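You operate a simulated robot arm through the tools that you are given. There is no shell and no other tool. Be economical: measure what you need, move in short steps, check, and stop when the job is done.

You are at the controls of a simulated two-armed robot. One attempt, no reset.

## Task
Open the green square bottle and the RED-label flask and stand them on the green mat.
Fine: hold each while you open it; cap and stopper go in the steel dish; pass the bottle from hand to hand on its way; the other bottles and flasks stay shut. Set down upright: what you pick out.
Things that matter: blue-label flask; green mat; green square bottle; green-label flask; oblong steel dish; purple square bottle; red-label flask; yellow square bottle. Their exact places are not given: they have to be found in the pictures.

Only the result counts: the job must be done as asked and must still hold three seconds after the hand-in. Knocking over, shifting, dropping, spilling or breaking anything else fails it. Lids that push on must go on centred and level and be pressed home; caps that screw on are set level and turned clockwise until they are tight.

## Robot
Two 7-joint arms with fingered hands on one trunk, on a base that drives. Base frame: it is fixed to the floor where the robot stands at the start and does not move with it; the origin is under the middle of the robot, x ahead of it, y to its left, z up. Units: cm, degrees, N and s.
The left shoulder is at the start at [6, 17.7, 95], the right one opposite. Places, roughly: green mat [60, 80, 80]; oblong steel dish [80, 60, 80]; purple square bottle (6x6x15 cm) [100, 70, 90]. Payload 4 kg a hand.
The tool frame of a hand sits at the grasp point between the pads (the TCP): z along the fingers, y along the line on which they close. The tips reach 3.7 cm beyond it. Largest opening 12.4 cm; the body of the gripper starts 4.3 cm behind the TCP. The gripper is a hand of 3 fingers: y runs from the thumb to the fingers, the wrist lies at [-1.5, -10.8, -20.2] in the tool frame.
Orientation is that of the tool frame in the base frame, as a unit quaternion [w, x, y, z]. With the fingers straight down and the wrist toward the robot, the tool's x, y and z point along [0, 1, 0], [1, 0, 0] and [0, 0, -1] of the base frame.

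## Interface
- The arms move only by the tool jog_arm. It takes "left_series", "right_series" or both (then of equal length, played together; a hand with none holds still); each is a list that holds one entry, the list of rows, each a list of 6 numbers: the shift along the base's x, y, z in cm, then the turn, a rotation vector about the base's x, y, z in degrees. In form: [[[dx, dy, dz, rx, ry, rz], ...]]. A call has 1 to 10 rows; each row shifts and turns the commanded pose from where the row before left it. Rows are played at 5 a second. More than 5 cm and 8.6 degrees between two rows, and nothing of the call is played. Where a pose cannot be reached the arm comes as near as it can. A force on the tool above 40 N (or 10 N above the force at the start of the call, whichever is more), or a blocked arm, ends the call early, and 0.2 s more pass. In this call time passes only in rows, and 0.2 s behind the last. The reply holds the time, the measured pose of the TCP, the force on the tool along the base axes, the opening and the grip force, in the units named above and with some noise, with the torque about the TCP (base axes, N m) and any sound that the robot's microphone picked up, and new pictures: "show" is both (left out), scene, wrist or none (wrist: the cameras of the hands that moved).
- Cameras (640 x 400 px; columns grow to the right, rows downward): "scene" is now at [5.59, 3.07, 160.71]; the picture's right is [0.23, -0.97, 0.00], its down [-0.64, -0.15, -0.75] and it looks along [0.73, 0.18, -0.66] (base axes); focal length 288 px, centre (320, 200). "left" rides on the left gripper at [-6.4, -7.6, -13.7] in its tool frame; the picture's right is [-0.84, -0.26, 0.48], its down [0.48, -0.76, 0.43] and it looks along [0.26, 0.60, 0.76] (tool axes); focal length 256 px, centre (320, 200). "right" rides on the right gripper at [6.4, -7.6, -13.7] in its tool frame; the picture's right is [-0.84, 0.26, -0.48], its down [-0.48, -0.76, 0.44] and it looks along [-0.25, 0.60, 0.76] (tool axes); focal length 256 px, centre (320, 200).
- lift_body(by): slides the trunk up (or, below 0, down) by that many cm; the arms and the scene camera ride with it, the base frame stays. It gives what a move gives, with no picture.
- base_move(legs): drives the robot by 1 to 6 legs, each [ahead, left, turn to the left] in cm, cm and degrees, along the robot's own axes; the way and the turn of a leg run together, so that a leg with both is an arc; at most 150 cm and 180 degrees a leg. The arms and the cameras ride along, it lands a little off, and it stops where it bumps. It gives what a move gives, and a new picture of the scene camera.
- finger_targets(index, middle, thumb_bend, thumb_turn, hand): sets how far each is bent, from 0 (flat) to 1 (curled in); at 0.3 the hand is open as for a grip, at 0.7 the pads meet at the TCP. One left out holds its place. A second passes; each finger stops where it meets its share of the squeeze, and holds until it gets a number again. It is the only way to open and close the hand. It gives what a move gives, with no picture; readings hold the bend of each and the force on the fingers (four entries, about 0 where the hand has none), thumb and palm. thumb_turn goes from beside the hand (0) to across from the fingers (1), as for a grip.
- turn_head(pan, tilt): turns the head with the scene camera to pan (to the left, within 86 degrees either way) and tilt (down, from -29 to 69), counted from straight ahead of the robot. It gives what a move gives, and a new picture of the scene camera.
- measure_at(camera, pixels): for up to 12 pixels [column, row] of the newest picture of that camera ("zoom" is the newest enlarged one), the place [x, y, z] in the base frame of the surface seen there, good to about 0.2 cm, but the place of the scene camera against the robot may be out by one fixed shift of up to 1.8 cm in any direction. It takes no simulated time.
- enlarge(camera, box): a new picture of the part [left, top, right, bottom] of that camera's present view, enlarged. It takes no simulated time.
- finish_job(): hands the job in; it is judged then, once.

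Work in short steps. Measure before you move; look again where a grasp or a placing could have gone wrong, and mend it. You have 80 turns and 260 pictures in all, those below and enlarged ones among them. Open the grippers and draw the arms clear of the work before you hand the job in, unless the task says otherwise; then end with one line.

The tools are called after "Call:" as name(argument=value, ...) on one line, values as JSON. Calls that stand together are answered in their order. jog_arm: Moves the arms, as the interface text tells. Its arguments: {"type":"object","properties":{"left_series":{"type":"array","items":{"type":"array","items":{"type":"array","items":{"type":"number"}}}},"right_series":{"type":"array","items":{"type":"array","items":{"type":"array","items":{"type":"number"}}}},"show":{"type":"string","enum":["both","scene","wrist","none"]}},"required":[]} The other tools are called the same way: lift_body (by) slides the trunk up or down; finger_targets (index, middle, thumb_bend, thumb_turn, hand) moves the fingers one by one; base_move (legs) drives the base; turn_head (pan, tilt) turns the head that bears the scene camera; measure_at (camera, pixels) gives the place of the surface under pixels of a picture; enlarge (camera, box) takes an enlarged picture of a part of a camera's view; finish_job () hands the job in.

At the start:

```text
time_s: 0.0
left_position: [49.91, 44.17, 118.53]
left_ee_rot: [0.0, 0.707, 0.707, 0.0]
left_contact_force: [-0.7, -0.7, 1.3]
left_ft_torque: [0.0, 0.0, 0.01]
left_grip_width: 12.35
left_grip_force: 0.1
left_shape: jaw
left_bend: [0.3, 0.3, 0.3, 0.98]
left_finger forces: [0.1, 0.0, 0.0, 0.0, 0.0, 0.0]
right_position: [55.19, 6.56, 114.79]
right_ee_rot: [0.0, 0.707, 0.707, 0.0]
right_contact_force: [0.6, -0.4, 0.3]
right_ft_torque: [0.01, -0.01, 0.05]
right_grip_width: 12.35
right_grip_force: 0.1
right_shape: jaw
right_bend: [0.3, 0.3, 0.3, 0.98]
right_finger forces: [0.0, 0.0, 0.0, 0.0, 0.0, 0.1]
trunk travel left (down, up): [-47.5, 11.5]
robot x, y, heading: [-0.04, 0.04, -0.1]
head pan, tilt: [13.5, 41.5]
```

scene: 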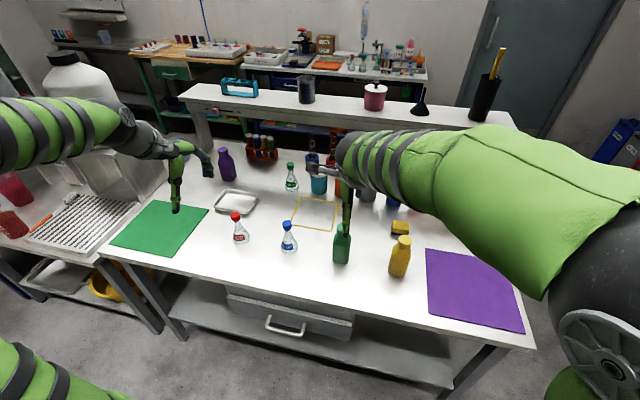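
right: 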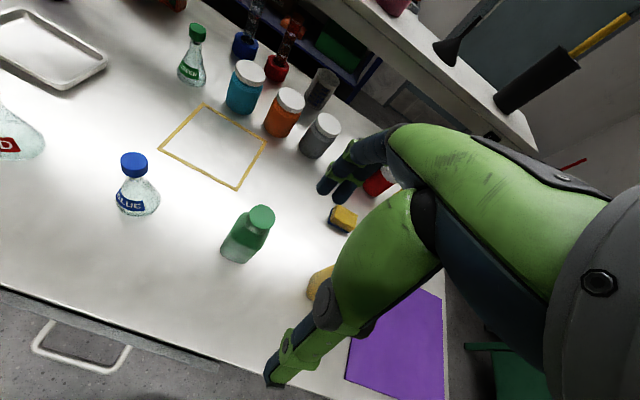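
left: 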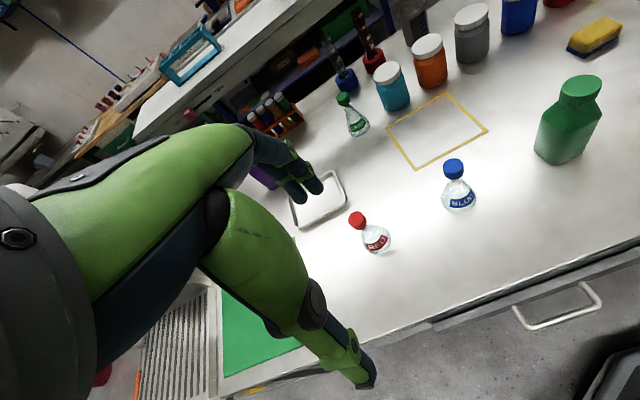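

The scene shows the red flask at about (240,230), the green bottle at (342,245), the dish at (236,202) and the green mat at (160,228). I'll measure these and enlarge the targets.

Call:
measure_at(camera="scene", pixels=[[342, 228], [342, 250], [342, 262], [235, 215], [240, 234], [241, 243], [236, 202], [160, 228], [288, 226], [289, 245], [398, 262], [226, 165]])

Call:
enlarge(camera="scene", box=[200, 160, 360, 280])

Call:
enlarge(camera="left", box=[280, 60, 640, 285])

```text
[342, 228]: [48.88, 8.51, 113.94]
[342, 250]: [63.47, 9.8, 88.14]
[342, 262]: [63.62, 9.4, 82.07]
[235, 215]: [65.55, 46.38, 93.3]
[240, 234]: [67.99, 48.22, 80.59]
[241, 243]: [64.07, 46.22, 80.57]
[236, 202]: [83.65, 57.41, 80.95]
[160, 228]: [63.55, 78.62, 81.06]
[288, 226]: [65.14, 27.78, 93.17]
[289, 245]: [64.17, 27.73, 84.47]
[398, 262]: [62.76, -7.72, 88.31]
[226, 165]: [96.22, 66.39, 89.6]
```

```text
3.33 times, centred on (280, 220) of scene
```

zoom: 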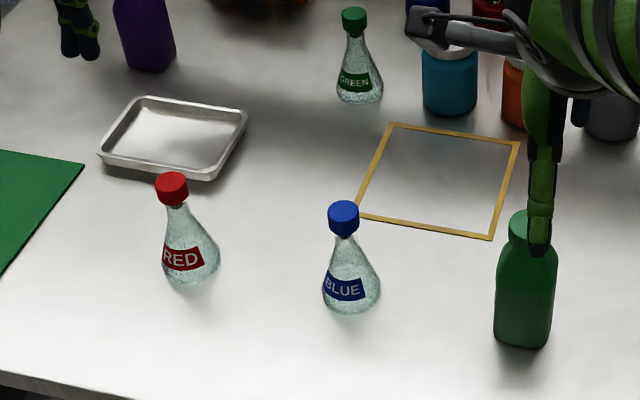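

```text
1.78 times, centred on (460, 172) of left
```

zoom: 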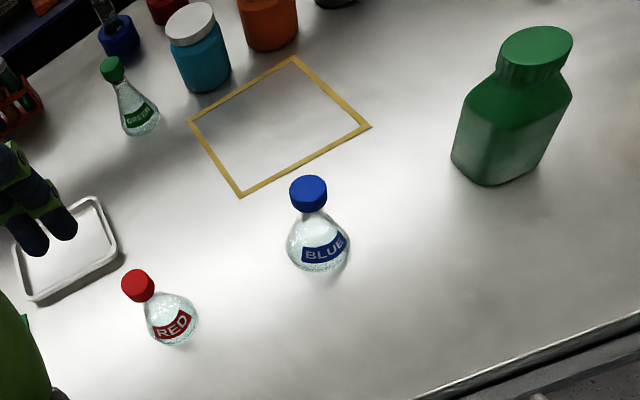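

The wrist cameras are the more trustworthy ones, so I measure the red stopper (357,220), the blue flask, the green bottle cap (582,85) and the dish through them.

Call:
measure_at(camera="left", pixels=[[357, 217], [368, 232], [376, 240], [388, 248], [582, 83], [570, 125], [556, 158], [453, 166], [320, 200], [293, 206], [338, 175], [300, 227]])

Call:
measure_at(camera="right", pixels=[[262, 214], [262, 210], [270, 220], [240, 235], [238, 260], [223, 245], [248, 262], [135, 156], [254, 236], [10, 145], [320, 285], [195, 30]])

Call:
enlarge(camera="right", box=[200, 180, 320, 280])

```text
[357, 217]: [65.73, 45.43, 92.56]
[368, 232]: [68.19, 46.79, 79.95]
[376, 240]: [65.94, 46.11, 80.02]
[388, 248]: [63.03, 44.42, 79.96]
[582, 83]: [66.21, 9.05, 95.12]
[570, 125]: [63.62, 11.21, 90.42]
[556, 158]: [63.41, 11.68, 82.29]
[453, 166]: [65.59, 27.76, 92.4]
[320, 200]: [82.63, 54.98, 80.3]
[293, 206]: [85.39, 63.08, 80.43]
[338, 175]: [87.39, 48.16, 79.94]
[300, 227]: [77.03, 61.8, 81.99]
```

```text
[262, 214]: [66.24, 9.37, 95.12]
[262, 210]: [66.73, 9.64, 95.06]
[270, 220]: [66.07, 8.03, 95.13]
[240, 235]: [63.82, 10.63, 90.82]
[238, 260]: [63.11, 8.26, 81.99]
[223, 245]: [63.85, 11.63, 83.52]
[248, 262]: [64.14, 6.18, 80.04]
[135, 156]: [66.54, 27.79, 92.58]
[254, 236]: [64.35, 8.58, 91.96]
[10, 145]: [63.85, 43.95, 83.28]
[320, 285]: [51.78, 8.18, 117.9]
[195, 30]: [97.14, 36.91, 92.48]
```

```text
4.00 times, centred on (260, 230) of right
```

zoom: 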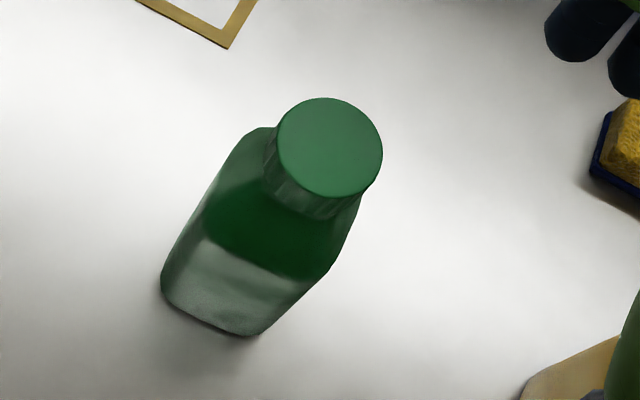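

Wrist cameras give the green cap top at (66.2, 9.1, 95.1), the red stopper at (65.7, 45.4, 92.6), and the dish centre near (82, 56). I drive 25 cm to the left so that everything is in reach of the right hand (as holder) and the left hand (as opener and placer).

Call:
base_move(legs=[[0, 25, 0]])

Call:
turn_head(pan=10, tilt=48)

```text
time_s: 1.8
left_position: [49.72, 69.32, 118.46]
left_ee_rot: [0.0, 0.706, 0.709, -0.001]
left_contact_force: [-0.2, 0.8, 0.1]
left_ft_torque: [0.0, -0.02, -0.02]
left_grip_width: 12.37
left_grip_force: 0.0
left_shape: jaw
left_bend: [0.3, 0.3, 0.3, 0.98]
left_finger forces: [0.0, 0.0, 0.0, 0.1, 0.1, 0.0]
right_position: [55.23, 31.56, 114.91]
right_ee_rot: [0.001, 0.705, 0.709, -0.001]
right_contact_force: [0.7, 0.6, -0.2]
right_ft_torque: [-0.02, 0.0, 0.02]
right_grip_width: 12.37
right_grip_force: 0.1
right_shape: jaw
right_bend: [0.3, 0.3, 0.3, 0.98]
right_finger forces: [0.0, 0.0, 0.1, 0.0, 0.0, 0.1]
trunk travel left (down, up): [-47.5, 11.5]
robot x, y, heading: [-0.14, 25.02, 0.3]
head pan, tilt: [13.5, 41.5]
```

scene: 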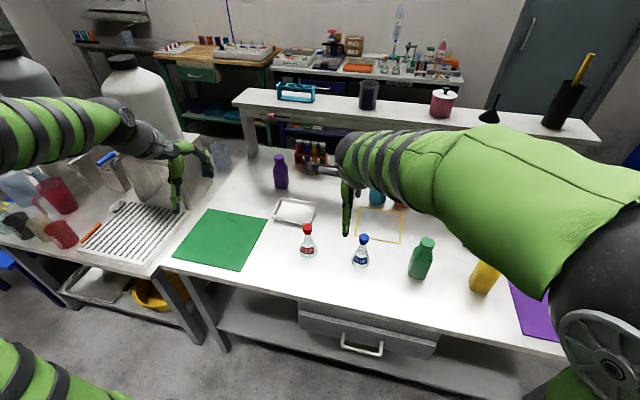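

```text
time_s: 2.5
left_position: [49.7, 69.26, 118.5]
left_ee_rot: [0.0, 0.706, 0.708, 0.0]
left_contact_force: [0.5, 0.2, -0.1]
left_ft_torque: [0.0, -0.02, 0.0]
left_grip_width: 12.34
left_grip_force: 0.1
left_shape: jaw
left_bend: [0.3, 0.3, 0.3, 0.98]
left_finger forces: [0.0, 0.0, 0.0, 0.0, 0.0, 0.0]
right_position: [55.27, 31.56, 114.75]
right_ee_rot: [0.0, 0.706, 0.709, 0.0]
right_contact_force: [0.2, 0.3, 0.7]
right_ft_torque: [0.01, -0.01, 0.0]
right_grip_width: 12.33
right_grip_force: 0.1
right_shape: jaw
right_bend: [0.3, 0.3, 0.3, 0.98]
right_finger forces: [0.0, 0.0, 0.1, 0.0, 0.0, 0.0]
trunk travel left (down, up): [-47.5, 11.5]
robot x, y, heading: [0.32, 24.89, 0.3]
head pan, tilt: [10.0, 48.0]
```

scene: 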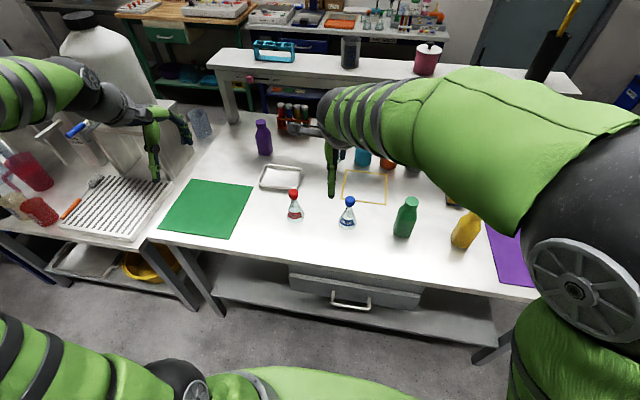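

Positions are kept and the right elbow is out to the right. A frontal, slightly downward right-hand grip with closing along y avoids the yellow bottle. I turn the right hand about the vertical while moving to y≈9, and then pitch it up.

Call:
jog_arm(right_series=[[[-1, -2.25, 0, 0, 0, 8.5], [-1, -2.25, 0, 0, 0, 8.5], [-1, -2.25, 0, 0, 0, 8.5], [-1, -2.25, 0, 0, 0, 8.5], [-1, -2.25, 0, 0, 0, 8.5], [-1, -2.25, 0, 0, 0, 8.5], [-1, -2.25, 0, 0, 0, 8.5], [-1, -2.25, 0, 0, 0, 8.5], [-1, -2.25, 0, 0, 0, 8.5], [-1, -2.25, 0, 0, 0, 8.5]]], show="none")

Call:
jog_arm(right_series=[[[0, 0, 0, 0, 0, 5], [0, 0, -1.5, 0, -8.2, 0], [0, 0, -1.5, 0, -8.2, 0], [0, 0, -1.5, 0, -8.2, 0], [0, 0, -1.5, 0, -8.2, 0], [0, 0, -1.5, 0, -8.2, 0], [0, 0, -1.5, 0, -8.2, 0], [0, 0, -1.5, 0, -8.2, 0], [0, 0, -1.5, 0, -8.2, 0]]])

```text
time_s: 4.7
left_position: [49.7, 69.08, 118.45]
left_ee_rot: [0.001, 0.706, 0.708, 0.0]
left_contact_force: [-0.2, 0.3, -0.1]
left_ft_torque: [0.01, 0.0, -0.01]
left_grip_width: 12.36
left_grip_force: 0.0
left_shape: jaw
left_bend: [0.3, 0.3, 0.3, 0.98]
left_finger forces: [0.1, 0.1, 0.0, 0.0, 0.0, 0.0]
right_position: [45.3, 9.07, 115.01]
right_ee_rot: [0.0, 0.041, 0.999, 0.001]
right_contact_force: [-0.2, -0.3, -0.1]
right_ft_torque: [-0.01, 0.01, -0.04]
right_grip_width: 12.37
right_grip_force: 0.1
right_shape: jaw
right_bend: [0.3, 0.3, 0.3, 0.98]
right_finger forces: [0.0, 0.0, 0.0, 0.0, 0.1, 0.1]
trunk travel left (down, up): [-47.5, 11.5]
robot x, y, heading: [-0.22, 24.93, 0.3]
head pan, tilt: [10.0, 48.0]
```

```text
time_s: 6.9
left_position: [49.72, 69.38, 118.54]
left_ee_rot: [0.001, 0.705, 0.709, -0.001]
left_contact_force: [0.2, 0.1, 0.0]
left_ft_torque: [-0.01, -0.02, 0.0]
left_grip_width: 12.39
left_grip_force: 0.1
left_shape: jaw
left_bend: [0.3, 0.3, 0.3, 0.98]
left_finger forces: [0.0, 0.0, 0.1, 0.0, 0.0, 0.0]
right_position: [50.41, -7.53, 104.83]
right_ee_rot: [0.491, 0.119, 0.859, -0.081]
right_contact_force: [0.8, 0.6, 0.1]
right_ft_torque: [-0.01, -0.03, 0.04]
right_grip_width: 12.4
right_grip_force: 0.1
right_shape: jaw
right_bend: [0.3, 0.3, 0.3, 0.98]
right_finger forces: [0.1, 0.0, 0.0, 0.0, 0.0, 0.0]
right hand out of reach, approached as far as the arm can: row 6, 7, 8, 9
trunk travel left (down, up): [-47.5, 11.5]
robot x, y, heading: [-0.04, 24.76, 0.4]
head pan, tilt: [10.0, 48.0]
stopped in row 9 (right hand): the arm was blocked; the commanded pose is now the measured one
```

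scene: 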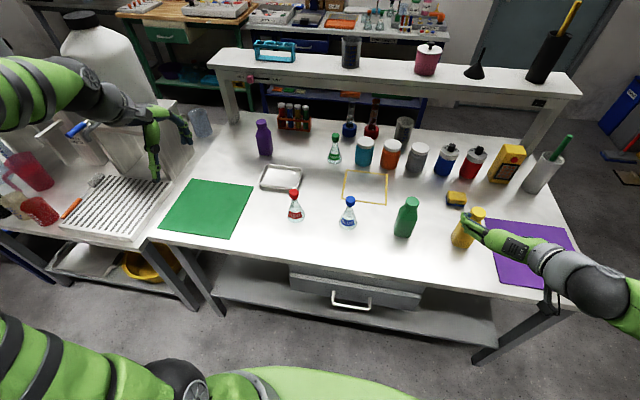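
right: 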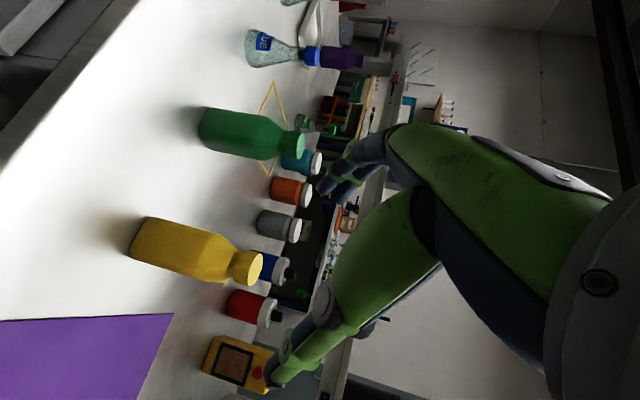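

The arm ran out of reach because the TCP was too close to the robot; nothing was touched. I move ahead above the green bottle and correct the yaw by 17°, keeping the tilt at 30°.

Call:
jog_arm(right_series=[[[2, 2.4, 0, 0, 0, 2.4], [2, 2.4, 0, 0, 0, 2.4], [2, 2.4, 0, 0, 0, 2.5], [2, 2.4, 0, 0, 0, 2.5], [2, 2.4, 0, 0, 0, 2.5], [2, 2.4, 0, 0, 0, 2.5], [2.2, 2.3, 0, 0, 0, 2.5]]])

```text
time_s: 8.5
left_position: [49.7, 69.18, 118.46]
left_ee_rot: [0.0, 0.706, 0.709, -0.001]
left_contact_force: [0.2, -0.5, 0.2]
left_ft_torque: [0.01, 0.03, -0.01]
left_grip_width: 12.38
left_grip_force: 0.1
left_shape: jaw
left_bend: [0.3, 0.3, 0.3, 0.98]
left_finger forces: [0.0, 0.0, 0.0, 0.0, 0.1, 0.1]
right_position: [64.77, 9.17, 104.79]
right_ee_rot: [0.498, -0.011, 0.867, -0.004]
right_contact_force: [0.1, 0.5, -0.6]
right_ft_torque: [0.02, -0.04, 0.04]
right_grip_width: 12.39
right_grip_force: 0.1
right_shape: jaw
right_bend: [0.3, 0.3, 0.3, 0.98]
right_finger forces: [0.1, 0.0, 0.0, 0.0, 0.1, 0.0]
trunk travel left (down, up): [-47.5, 11.5]
robot x, y, heading: [-0.16, 24.84, 0.1]
head pan, tilt: [10.0, 48.0]
```

scene: 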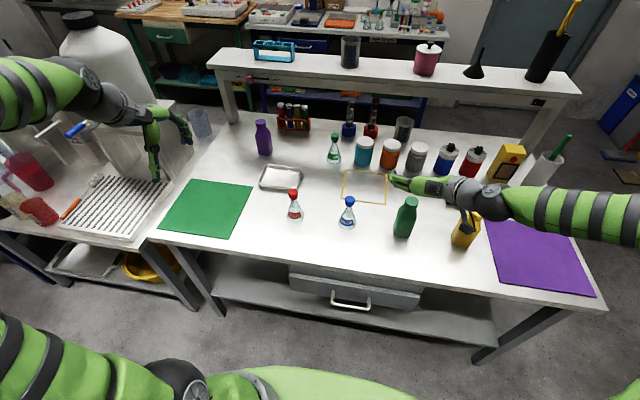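
right: 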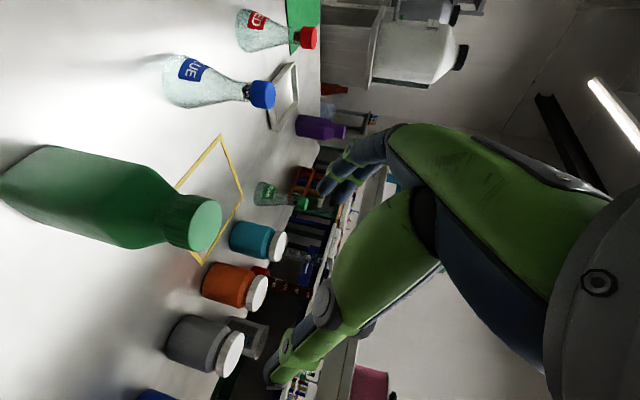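

I enlarge the region to see how the fingers and thumb lie relative to the green and yellow bottles.

Call:
enlarge(camera="scene", box=[360, 140, 520, 260])

Call:
measure_at(camera="scene", pixels=[[394, 180], [410, 185], [466, 226], [470, 214], [462, 234], [441, 188], [411, 200], [478, 216], [500, 200]])

Call:
measure_at(camera="right", pixels=[[208, 222], [100, 175], [110, 225], [130, 240], [262, 95], [308, 38], [335, 165], [275, 375]])

```text
3.33 times, centred on (440, 200) of scene
```

zoom: 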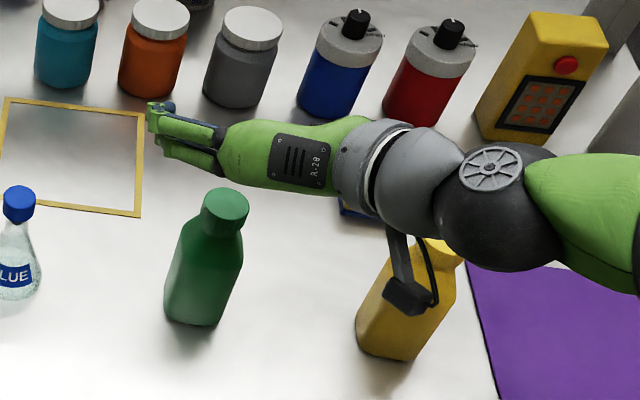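

```text
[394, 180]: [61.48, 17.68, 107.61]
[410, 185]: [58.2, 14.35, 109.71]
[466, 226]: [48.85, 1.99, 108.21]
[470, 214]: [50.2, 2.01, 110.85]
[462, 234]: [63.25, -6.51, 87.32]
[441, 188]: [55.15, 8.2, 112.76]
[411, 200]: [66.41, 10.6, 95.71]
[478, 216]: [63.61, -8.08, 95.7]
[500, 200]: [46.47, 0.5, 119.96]
```

```text
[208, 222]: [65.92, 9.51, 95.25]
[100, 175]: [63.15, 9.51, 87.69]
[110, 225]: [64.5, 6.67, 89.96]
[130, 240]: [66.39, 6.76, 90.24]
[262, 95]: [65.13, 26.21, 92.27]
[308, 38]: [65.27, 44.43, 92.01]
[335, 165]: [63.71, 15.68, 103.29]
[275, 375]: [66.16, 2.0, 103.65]
```

The grey box is just the wrist camera bracket; the thumb side is clear of the yellow bottle. The fingers straddle the bottle (pads at y≈15.7 and 2, bottle centre y≈9.3), so I descend to z≈85.

Call:
jog_arm(right_series=[[[0, 0.1, -2.5, 0, 0, 0], [0, 0, -2.5, 0, 0, 0], [0, 0, -2.5, 0, 0, 0], [0, 0, -2.5, 0, 0, 0], [0, 0, -2.5, 0, 0, 0], [0, 0, -2.5, 0, 0, 0], [0, 0, -2.5, 0, 0, 0], [0, 0, -2.3, 0, 0, 0]]])

```text
time_s: 10.3
left_position: [49.67, 69.18, 118.5]
left_ee_rot: [0.0, 0.706, 0.708, 0.0]
left_contact_force: [-0.1, 0.0, -0.9]
left_ft_torque: [-0.03, 0.01, 0.0]
left_grip_width: 12.37
left_grip_force: 0.1
left_shape: jaw
left_bend: [0.3, 0.3, 0.3, 0.98]
left_finger forces: [0.1, 0.0, 0.1, 0.0, 0.1, 0.1]
right_position: [64.73, 9.05, 84.99]
right_ee_rot: [0.499, -0.012, 0.866, -0.005]
right_contact_force: [-0.2, -0.2, -0.8]
right_ft_torque: [-0.03, 0.02, 0.01]
right_grip_width: 12.38
right_grip_force: 0.0
right_shape: jaw
right_bend: [0.3, 0.3, 0.3, 0.98]
right_finger forces: [0.1, 0.0, 0.0, 0.1, 0.0, 0.0]
trunk travel left (down, up): [-47.5, 11.5]
robot x, y, heading: [-0.07, 24.57, 0.3]
head pan, tilt: [10.0, 48.0]
```

scene: 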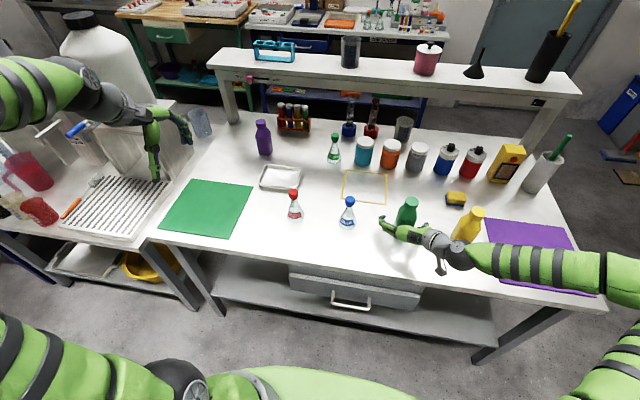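
right: 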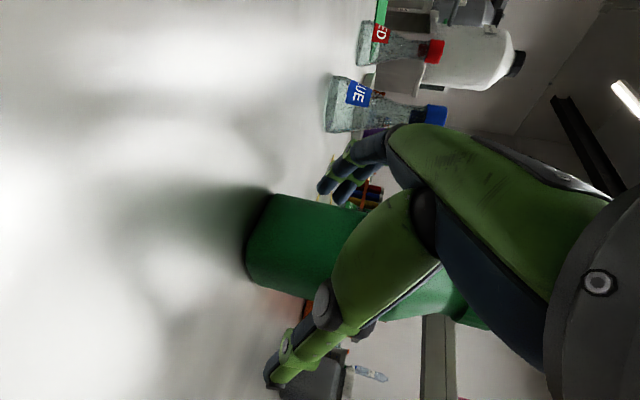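

The hand straddles the bottle with no contact. I close the index, middle finger and thumb on the body.

Call:
finger_targets(hand="right", index=0.62, middle=0.62, thumb_bend=0.62)

Call:
jog_arm(right_series=[[[0, 0, 0, 0, 0, 0]]])

```text
time_s: 11.3
left_position: [49.6, 69.19, 118.53]
left_ee_rot: [0.0, 0.705, 0.709, 0.0]
left_contact_force: [0.6, 0.3, 0.3]
left_ft_torque: [0.01, 0.0, -0.02]
left_grip_width: 12.38
left_grip_force: 0.0
left_shape: jaw
left_bend: [0.3, 0.3, 0.3, 0.98]
left_finger forces: [0.0, 0.1, 0.0, 0.0, 0.0, 0.0]
right_position: [64.7, 8.93, 84.94]
right_ee_rot: [0.499, -0.012, 0.867, -0.004]
right_contact_force: [-0.3, -1.0, 7.9]
right_ft_torque: [0.2, -0.26, -0.02]
right_grip_width: 6.39
right_grip_force: 24.5
right_shape: fingers
right_bend: [0.51, 0.54, 0.55, 0.97]
right_finger forces: [13.7, 10.5, 0.0, 0.0, 25.6, 0.0]
trunk travel left (down, up): [-47.5, 11.5]
robot x, y, heading: [0.21, 24.77, 0.2]
head pan, tilt: [10.0, 48.0]
```

```text
time_s: 11.7
left_position: [49.69, 69.21, 118.65]
left_ee_rot: [0.0, 0.706, 0.708, 0.0]
left_contact_force: [0.1, 0.4, 0.2]
left_ft_torque: [-0.02, -0.02, 0.0]
left_grip_width: 12.36
left_grip_force: 0.0
left_shape: jaw
left_bend: [0.3, 0.3, 0.3, 0.98]
left_finger forces: [0.0, 0.0, 0.1, 0.0, 0.0, 0.0]
right_position: [64.6, 9.02, 85.05]
right_ee_rot: [0.498, -0.011, 0.867, -0.004]
right_contact_force: [-0.7, -1.7, 9.5]
right_ft_torque: [0.24, -0.25, 0.01]
right_grip_width: 6.39
right_grip_force: 24.7
right_shape: fingers
right_bend: [0.51, 0.54, 0.55, 0.97]
right_finger forces: [13.8, 10.4, 0.0, 0.0, 25.9, 0.1]
trunk travel left (down, up): [-47.5, 11.5]
robot x, y, heading: [0.07, 24.72, 0.4]
head pan, tilt: [10.0, 48.0]
```

scene: 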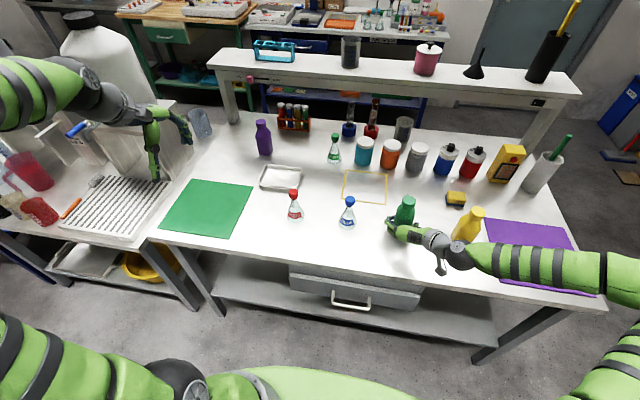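
right: 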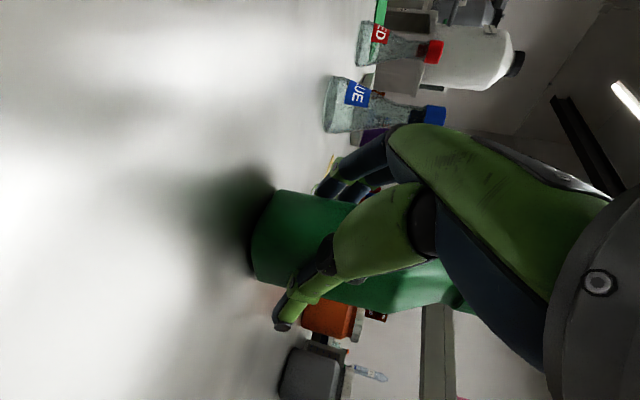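

Grip is firm at about 25 N with opening 6.4 cm, and the bottle still stands. Now I bring the left hand above the cap, turned −90° about the vertical so that its wrist is to the left, ready for a counter-clockwise turn.

Call:
jog_arm(left_series=[[[1.6, -4.5, -0.8, 0, 0, -8.5], [1.6, -4.5, -0.8, 0, 0, -8.5], [1.6, -4.5, -0.8, 0, 0, -8.5], [1.6, -4.5, -0.8, 0, 0, -8.5], [1.6, -4.5, -0.8, 0, 0, -8.5], [1.6, -4.5, -0.8, 0, 0, -8.5], [1.6, -4.5, -0.8, 0, 0, -8.5], [1.6, -4.5, -0.8, 0, 0, -8.5], [1.6, -4.5, -0.8, 0, 0, -8.5], [1.6, -4.5, -0.8, 0, 0, -8.5]]], show="none")

Call:
jog_arm(left_series=[[[0.1, -3.8, 0, 0, 0, -2.5], [0.1, -3.8, 0, 0, 0, -2], [0.1, -3.8, 0, 0, 0, 0], [0.1, -3.7, 0, 0, 0, 0]]])

```text
time_s: 13.9
left_position: [65.62, 24.13, 110.61]
left_ee_rot: [0.0, 0.999, 0.045, 0.001]
left_contact_force: [0.1, -0.2, 0.3]
left_ft_torque: [-0.02, -0.03, 0.0]
left_grip_width: 12.37
left_grip_force: 0.1
left_shape: jaw
left_bend: [0.3, 0.3, 0.3, 0.98]
left_finger forces: [0.1, 0.0, 0.0, 0.0, 0.0, 0.0]
right_position: [64.73, 9.03, 84.98]
right_ee_rot: [0.497, -0.011, 0.868, -0.005]
right_contact_force: [0.4, -1.0, 8.7]
right_ft_torque: [0.29, -0.3, -0.05]
right_grip_width: 6.42
right_grip_force: 24.4
right_shape: fingers
right_bend: [0.51, 0.54, 0.55, 0.97]
right_finger forces: [13.8, 10.7, 0.1, 0.0, 25.1, 0.0]
trunk travel left (down, up): [-47.5, 11.5]
robot x, y, heading: [-0.18, 24.65, 0.4]
head pan, tilt: [10.0, 48.0]
```

```text
time_s: 14.9
left_position: [66.29, 8.91, 110.68]
left_ee_rot: [0.0, 1.0, 0.007, 0.0]
left_contact_force: [0.3, 0.5, 0.1]
left_ft_torque: [-0.02, -0.03, 0.04]
left_grip_width: 12.37
left_grip_force: 0.0
left_shape: jaw
left_bend: [0.3, 0.3, 0.3, 0.98]
left_finger forces: [0.0, 0.1, 0.0, 0.0, 0.0, 0.0]
right_position: [64.78, 9.05, 84.97]
right_ee_rot: [0.498, -0.012, 0.867, -0.004]
right_contact_force: [-0.8, -1.1, 10.0]
right_ft_torque: [0.26, -0.27, 0.01]
right_grip_width: 6.41
right_grip_force: 24.9
right_shape: fingers
right_bend: [0.51, 0.54, 0.55, 0.97]
right_finger forces: [13.7, 10.8, 0.1, 0.1, 25.6, 0.0]
trunk travel left (down, up): [-47.5, 11.5]
robot x, y, heading: [-0.06, 24.56, 0.4]
head pan, tilt: [10.0, 48.0]
```

scene: 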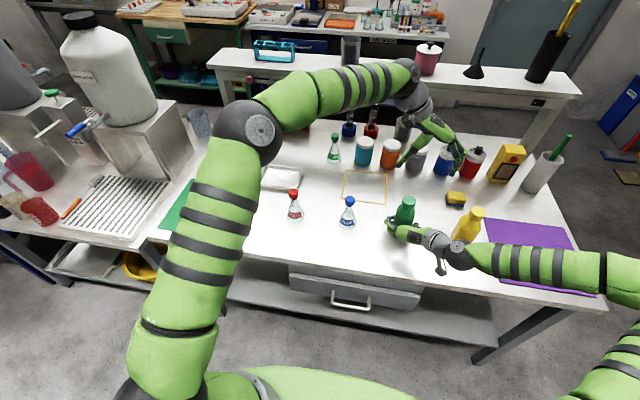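
left: 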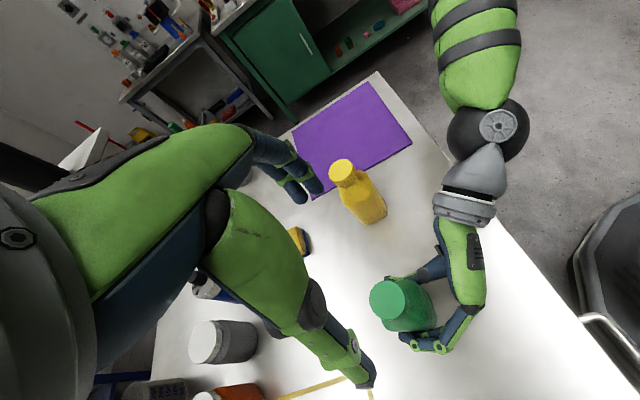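

Reached. In the left camera the cap is at about (395,300); I measure its centre and its edges.

Call:
measure_at(camera="left", pixels=[[388, 300], [374, 300], [401, 296], [387, 286], [387, 314], [398, 322], [432, 300], [410, 345]])

Call:
enlarge(camera="left", box=[340, 250, 480, 360])

```text
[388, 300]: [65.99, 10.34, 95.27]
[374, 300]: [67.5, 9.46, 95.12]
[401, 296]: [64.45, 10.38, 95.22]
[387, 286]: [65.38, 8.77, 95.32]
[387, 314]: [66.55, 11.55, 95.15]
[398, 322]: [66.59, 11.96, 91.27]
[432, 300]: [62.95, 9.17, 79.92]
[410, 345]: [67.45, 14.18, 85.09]
```

```text
3.64 times, centred on (410, 305) of left
```

zoom: 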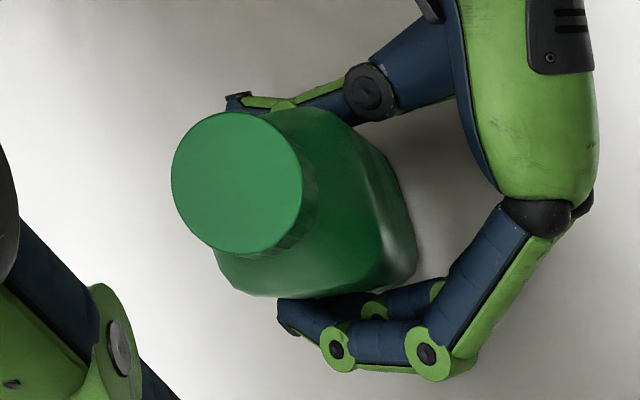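

The cap centre is at (66.0, 10.35, 95.2), radius about 2, and level. I lower the left hand to a TCP of (66.0, 10.35, 95.6) around the cap.

Call:
jog_arm(left_series=[[[-0.15, 0.7, -2.5, 0, 0, 0], [-0.14, 0.74, -2.5, 0, 0, 0], [0, 0, -2.5, 0, 0, 0], [0, 0, -2.5, 0, 0, 0], [0, 0, -2.5, 0, 0, 0], [0, 0, -2.5, 0, 0, 0]]])

```text
time_s: 16.3
left_position: [65.74, 10.64, 95.52]
left_ee_rot: [0.0, 1.0, 0.006, 0.0]
left_contact_force: [0.3, 0.1, -0.1]
left_ft_torque: [-0.03, -0.02, 0.01]
left_grip_width: 12.37
left_grip_force: 0.0
left_shape: jaw
left_bend: [0.3, 0.3, 0.3, 0.98]
left_finger forces: [0.0, 0.0, 0.0, 0.1, 0.0, 0.1]
right_position: [64.78, 8.85, 85.02]
right_ee_rot: [0.498, -0.012, 0.867, -0.003]
right_contact_force: [0.2, 0.9, 8.7]
right_ft_torque: [0.31, -0.29, -0.01]
right_grip_width: 6.43
right_grip_force: 24.9
right_shape: fingers
right_bend: [0.51, 0.54, 0.55, 0.97]
right_finger forces: [14.0, 11.0, 0.1, 0.0, 24.7, 0.1]
trunk travel left (down, up): [-47.5, 11.5]
robot x, y, heading: [-0.32, 24.75, 0.3]
head pan, tilt: [10.0, 48.0]
```

scene: 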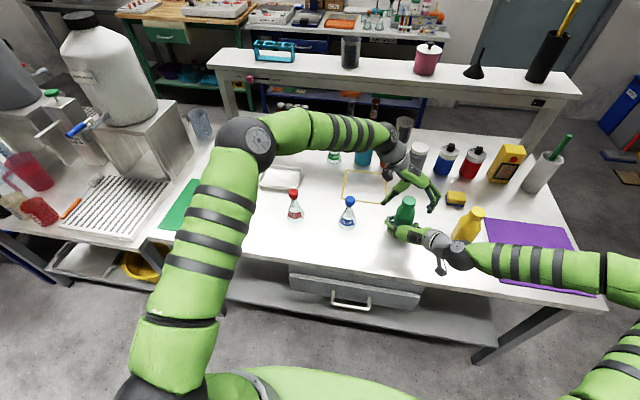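
left: 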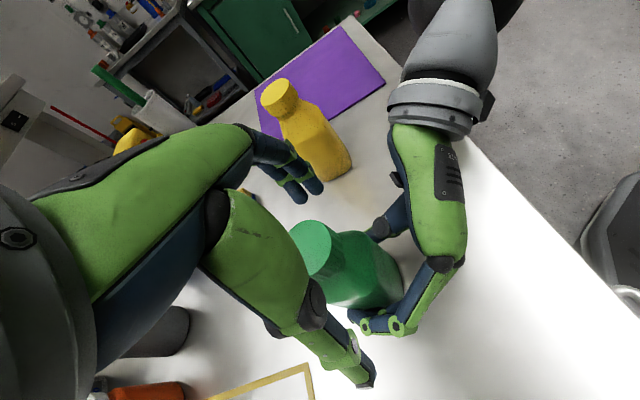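

The cap appears at (317,247), matching the projected TCP at (308,249). I close the left hand on the cap and look.

Call:
finger_targets(hand="left", index=0.66, middle=0.66, thumb_bend=0.66)

Call:
jog_arm(left_series=[[[0, 0, 0, 0, 0, 4]]])

```text
time_s: 17.3
left_position: [65.68, 10.54, 95.56]
left_ee_rot: [0.0, 1.0, 0.006, 0.001]
left_contact_force: [-4.9, -8.0, 12.0]
left_ft_torque: [-0.84, -0.13, 0.02]
left_grip_width: 2.63
left_grip_force: 14.1
left_shape: fingers
left_bend: [0.62, 0.58, 0.64, 0.95]
left_finger forces: [5.5, 12.7, 0.1, 0.0, 11.3, 0.0]
right_position: [64.71, 8.93, 85.04]
right_ee_rot: [0.499, -0.011, 0.867, -0.005]
right_contact_force: [10.3, 4.8, 9.3]
right_ft_torque: [0.23, -0.34, -0.25]
right_grip_width: 6.33
right_grip_force: 25.9
right_shape: fingers
right_bend: [0.51, 0.54, 0.56, 0.97]
right_finger forces: [16.4, 13.7, 0.1, 0.0, 21.6, 0.1]
trunk travel left (down, up): [-47.5, 11.5]
robot x, y, heading: [-0.17, 24.82, 0.2]
head pan, tilt: [10.0, 48.0]
```

```text
time_s: 17.7
left_position: [65.55, 10.55, 95.77]
left_ee_rot: [0.001, 0.999, 0.041, 0.0]
left_contact_force: [-5.8, -8.0, 15.0]
left_ft_torque: [-0.81, -0.08, -0.08]
left_grip_width: 2.4
left_grip_force: 14.2
left_shape: fingers
left_bend: [0.63, 0.58, 0.64, 0.95]
left_finger forces: [5.6, 12.9, 0.1, 0.0, 9.5, 0.0]
right_position: [64.69, 9.01, 85.15]
right_ee_rot: [0.499, -0.011, 0.867, -0.005]
right_contact_force: [11.8, 5.6, 9.1]
right_ft_torque: [0.25, -0.39, -0.23]
right_grip_width: 6.34
right_grip_force: 25.5
right_shape: fingers
right_bend: [0.51, 0.54, 0.56, 0.98]
right_finger forces: [16.2, 14.2, 0.1, 0.0, 20.9, 0.0]
trunk travel left (down, up): [-47.5, 11.5]
robot x, y, heading: [-0.3, 24.9, 0.2]
head pan, tilt: [10.0, 48.0]
```

scene: 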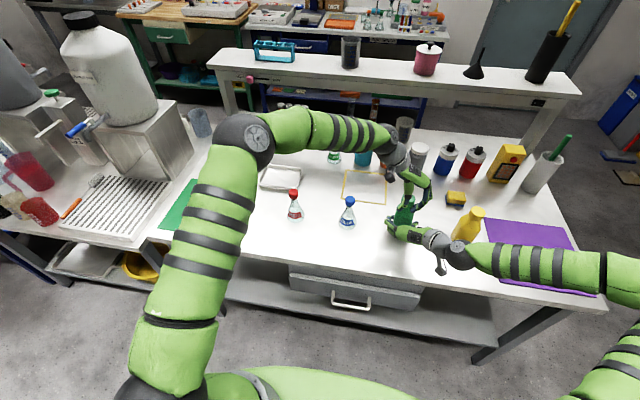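
left: 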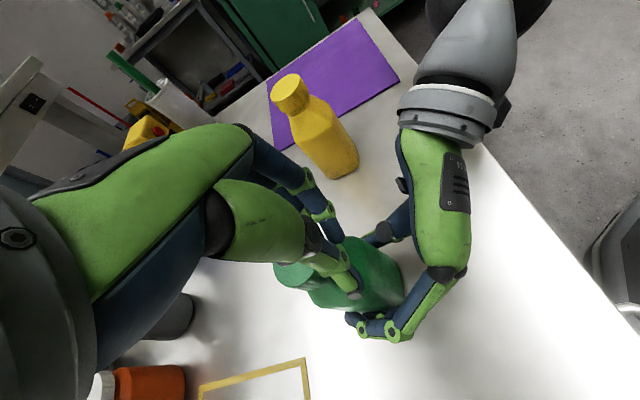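

The opening is only 2.4 cm, so the cap may be gripped off-centre. I zoom in to check.

Call:
enlarge(camera="left", box=[240, 190, 400, 290])

Call:
enlarge(camera="scene", box=[370, 160, 466, 220])

Call:
enlarge(camera="right", box=[220, 150, 540, 350])

Call:
measure_at(camera="left", pixels=[[282, 278], [290, 268], [300, 264], [340, 285], [375, 270]])

```text
4.00 times, centred on (320, 240) of left
```

zoom: 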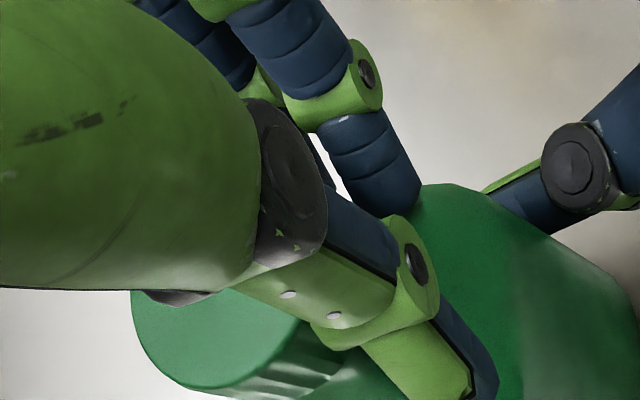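

```text
6.67 times, centred on (418, 190) of scene
```

zoom: 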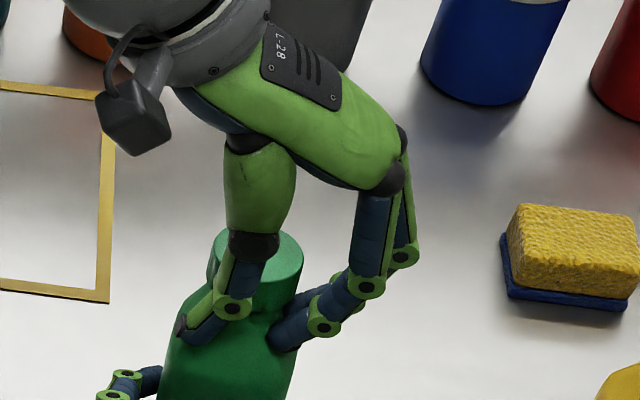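

```text
2.00 times, centred on (380, 250) of right
```

zoom: 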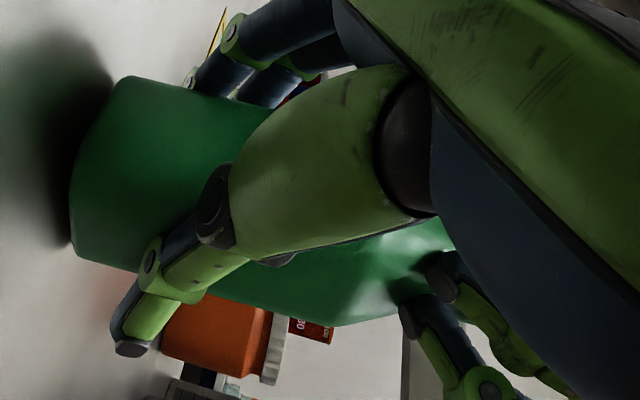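

```text
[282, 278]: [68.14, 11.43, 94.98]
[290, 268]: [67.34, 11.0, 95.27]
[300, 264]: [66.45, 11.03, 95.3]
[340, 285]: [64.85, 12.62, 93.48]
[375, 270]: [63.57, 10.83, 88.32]
```

The fingers closed low and in front of the cap's axis, and the cap was pushed to about (67, 11). I open the left hand and re-measure the cap.

Call:
finger_targets(hand="left", index=0.45, middle=0.45, thumb_bend=0.45)

Call:
jog_arm(left_series=[[[0, 0, 1.2, 0, 0, 0]]])

Call:
enlarge(camera="left", box=[240, 190, 400, 310])

Call:
enlarge(camera="scene", box=[370, 160, 466, 220])

```text
time_s: 18.7
left_position: [65.73, 10.58, 95.48]
left_ee_rot: [0.0, 0.999, 0.04, 0.0]
left_contact_force: [0.2, 0.1, -0.2]
left_ft_torque: [0.01, -0.01, -0.02]
left_grip_width: 7.77
left_grip_force: 0.1
left_shape: fingers
left_bend: [0.45, 0.45, 0.45, 0.97]
left_finger forces: [0.0, 0.1, 0.0, 0.0, 0.0, 0.0]
right_position: [64.55, 9.02, 85.03]
right_ee_rot: [0.498, -0.012, 0.867, -0.005]
right_contact_force: [-1.8, -0.3, 10.8]
right_ft_torque: [0.29, -0.33, 0.04]
right_grip_width: 6.35
right_grip_force: 25.7
right_shape: fingers
right_bend: [0.51, 0.54, 0.56, 0.97]
right_finger forces: [13.6, 11.2, 0.0, 0.0, 26.3, 0.0]
trunk travel left (down, up): [-47.5, 11.5]
robot x, y, heading: [-0.21, 25.05, 0.3]
head pan, tilt: [10.0, 48.0]
```

```text
time_s: 19.1
left_position: [65.62, 10.67, 96.74]
left_ee_rot: [0.0, 0.999, 0.042, 0.001]
left_contact_force: [-0.6, -0.3, -0.1]
left_ft_torque: [0.0, 0.0, 0.03]
left_grip_width: 7.76
left_grip_force: 0.1
left_shape: fingers
left_bend: [0.45, 0.45, 0.45, 0.97]
left_finger forces: [0.1, 0.0, 0.1, 0.0, 0.1, 0.0]
right_position: [64.68, 9.06, 85.08]
right_ee_rot: [0.498, -0.011, 0.867, -0.005]
right_contact_force: [-2.2, 0.0, 10.2]
right_ft_torque: [0.31, -0.32, 0.07]
right_grip_width: 6.33
right_grip_force: 25.8
right_shape: fingers
right_bend: [0.51, 0.54, 0.56, 0.97]
right_finger forces: [13.6, 11.2, 0.1, 0.0, 26.3, 0.0]
trunk travel left (down, up): [-47.5, 11.5]
robot x, y, heading: [0.02, 24.51, 0.0]
head pan, tilt: [10.0, 48.0]
```

scene: 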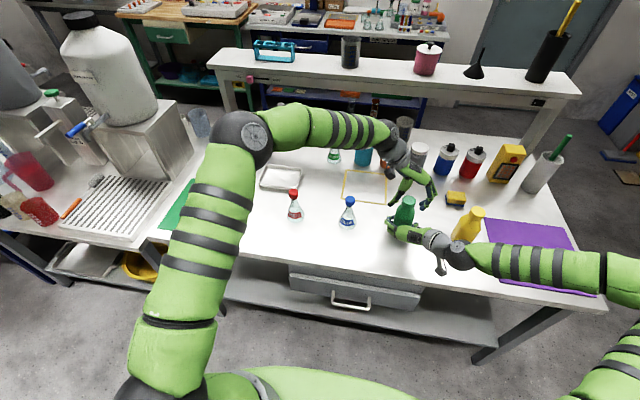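
left: 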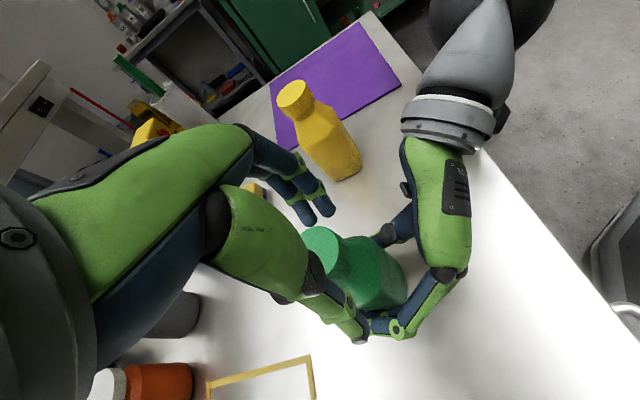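

```text
3.33 times, centred on (320, 250) of left
```

zoom: 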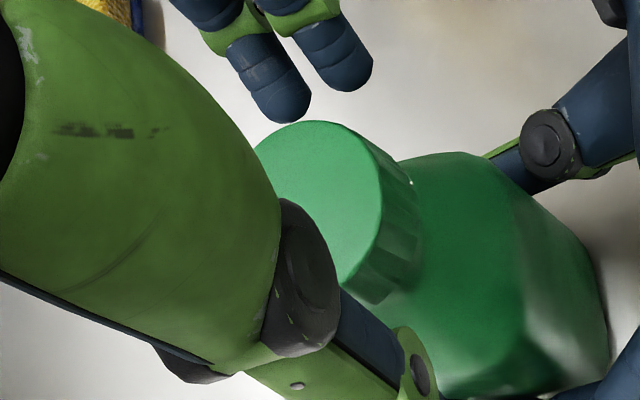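

```text
6.67 times, centred on (418, 190) of scene
```

zoom: 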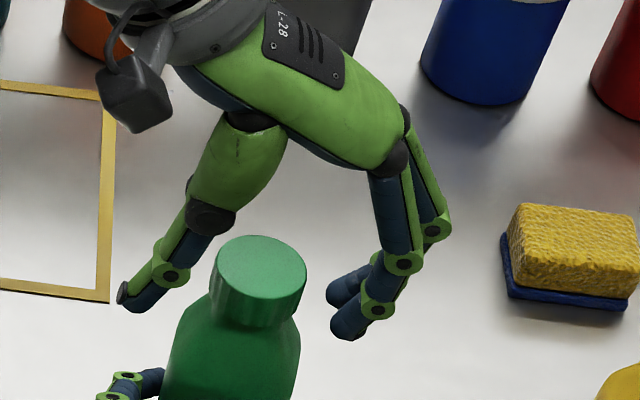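

Cap and fingers are now visible; I measure cap points and fingertips with both cameras to get their relative places.

Call:
measure_at(camera="zoom", pixels=[[262, 262], [220, 262], [303, 262], [262, 237], [262, 290], [125, 295], [140, 300], [345, 325], [348, 290], [165, 275], [378, 300]])

Call:
measure_at(camera="left", pixels=[[316, 246], [330, 228], [340, 240], [306, 230], [326, 265], [310, 210], [330, 211], [358, 335], [352, 318], [385, 260]])

```text
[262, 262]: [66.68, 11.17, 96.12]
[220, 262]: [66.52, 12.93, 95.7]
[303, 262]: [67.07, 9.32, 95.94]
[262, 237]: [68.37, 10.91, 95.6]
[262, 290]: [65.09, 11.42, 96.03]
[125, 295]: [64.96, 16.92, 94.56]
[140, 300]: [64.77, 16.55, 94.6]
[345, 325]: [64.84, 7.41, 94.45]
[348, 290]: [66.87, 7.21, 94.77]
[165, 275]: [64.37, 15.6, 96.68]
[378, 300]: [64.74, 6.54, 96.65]
```

```text
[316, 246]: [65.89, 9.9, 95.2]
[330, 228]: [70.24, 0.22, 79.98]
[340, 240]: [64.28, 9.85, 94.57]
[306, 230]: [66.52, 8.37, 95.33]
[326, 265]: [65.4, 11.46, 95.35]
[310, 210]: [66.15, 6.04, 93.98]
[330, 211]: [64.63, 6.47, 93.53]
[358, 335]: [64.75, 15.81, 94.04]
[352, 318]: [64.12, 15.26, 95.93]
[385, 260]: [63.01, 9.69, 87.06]
```

In wrist-camera coordinates the cap centre is about (66.5, 10.2, 95.3). The thumb rides about 0.8 cm off the tool's centre plane, so I shift the hand (+1.3, −0.7, −0.5) to put thumb and fingers across the cap's diameter, and close again.

Call:
jog_arm(left_series=[[[1.3, -0.7, -0.5, 0, 0, 0], [0, 0, 0, 0, 0, 0]]], show="none")

Call:
finger_targets(hand="left", index=0.66, middle=0.66, thumb_bend=0.66)

Call:
enlarge(camera="left", box=[240, 190, 400, 310])

Call:
enlarge(camera="scene", box=[370, 160, 466, 220])

```text
time_s: 19.7
left_position: [67.08, 9.93, 96.25]
left_ee_rot: [0.0, 0.999, 0.042, -0.001]
left_contact_force: [0.3, 0.3, 0.0]
left_ft_torque: [-0.01, 0.03, -0.02]
left_grip_width: 7.78
left_grip_force: 0.1
left_shape: fingers
left_bend: [0.45, 0.45, 0.45, 0.98]
left_finger forces: [0.0, 0.0, 0.0, 0.0, 0.0, 0.0]
right_position: [64.64, 9.0, 85.03]
right_ee_rot: [0.497, -0.012, 0.867, -0.005]
right_contact_force: [-2.6, 0.2, 9.8]
right_ft_torque: [0.33, -0.27, 0.06]
right_grip_width: 6.35
right_grip_force: 25.6
right_shape: fingers
right_bend: [0.51, 0.54, 0.56, 0.97]
right_finger forces: [13.8, 11.2, 0.0, 0.0, 25.8, 0.0]
trunk travel left (down, up): [-47.5, 11.5]
robot x, y, heading: [0.11, 25.07, 0.3]
head pan, tilt: [10.0, 48.0]
```

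```text
time_s: 20.7
left_position: [67.01, 10.0, 96.15]
left_ee_rot: [0.0, 0.999, 0.042, 0.0]
left_contact_force: [2.1, 8.3, 1.1]
left_ft_torque: [-0.09, -0.04, -0.02]
left_grip_width: 4.48
left_grip_force: 17.9
left_shape: fingers
left_bend: [0.58, 0.63, 0.59, 0.97]
left_finger forces: [9.8, 4.4, 0.0, 0.0, 21.6, 0.1]
right_position: [64.59, 8.93, 85.1]
right_ee_rot: [0.498, -0.01, 0.867, -0.005]
right_contact_force: [-1.8, -8.2, 13.9]
right_ft_torque: [0.64, -0.56, -0.06]
right_grip_width: 6.44
right_grip_force: 27.8
right_shape: fingers
right_bend: [0.51, 0.55, 0.55, 0.95]
right_finger forces: [13.7, 10.4, 0.0, 0.0, 31.9, 0.0]
trunk travel left (down, up): [-47.5, 11.5]
robot x, y, heading: [-0.24, 25.12, 0.1]
head pan, tilt: [10.0, 48.0]
```

```text
3.33 times, centred on (320, 250) of left
```

zoom: 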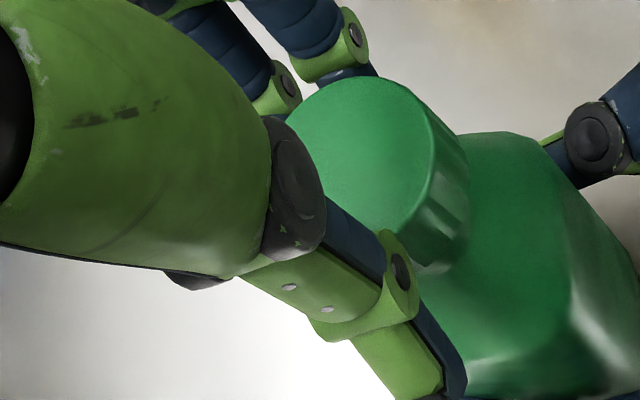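

```text
6.67 times, centred on (418, 190) of scene
```

zoom: 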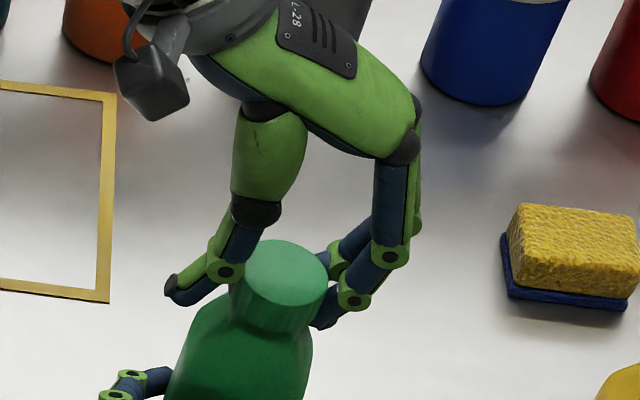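

Grip opening is 4.5 cm on the cap with thumb and index across it. I measure the cap centre so that I can turn about its axis.

Call:
measure_at(camera="zoom", pixels=[[280, 272], [235, 268], [326, 275], [285, 241], [275, 303]])

Call:
measure_at(camera="left", pixels=[[334, 222], [351, 238], [344, 247], [316, 208], [338, 228]])

```text
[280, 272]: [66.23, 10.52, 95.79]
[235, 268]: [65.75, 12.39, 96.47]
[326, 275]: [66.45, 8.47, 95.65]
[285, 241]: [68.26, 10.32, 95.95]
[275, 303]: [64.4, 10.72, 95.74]
```

```text
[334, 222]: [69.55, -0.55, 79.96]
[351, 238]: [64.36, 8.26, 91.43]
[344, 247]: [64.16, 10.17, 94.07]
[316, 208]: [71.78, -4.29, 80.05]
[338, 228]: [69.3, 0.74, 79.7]
```

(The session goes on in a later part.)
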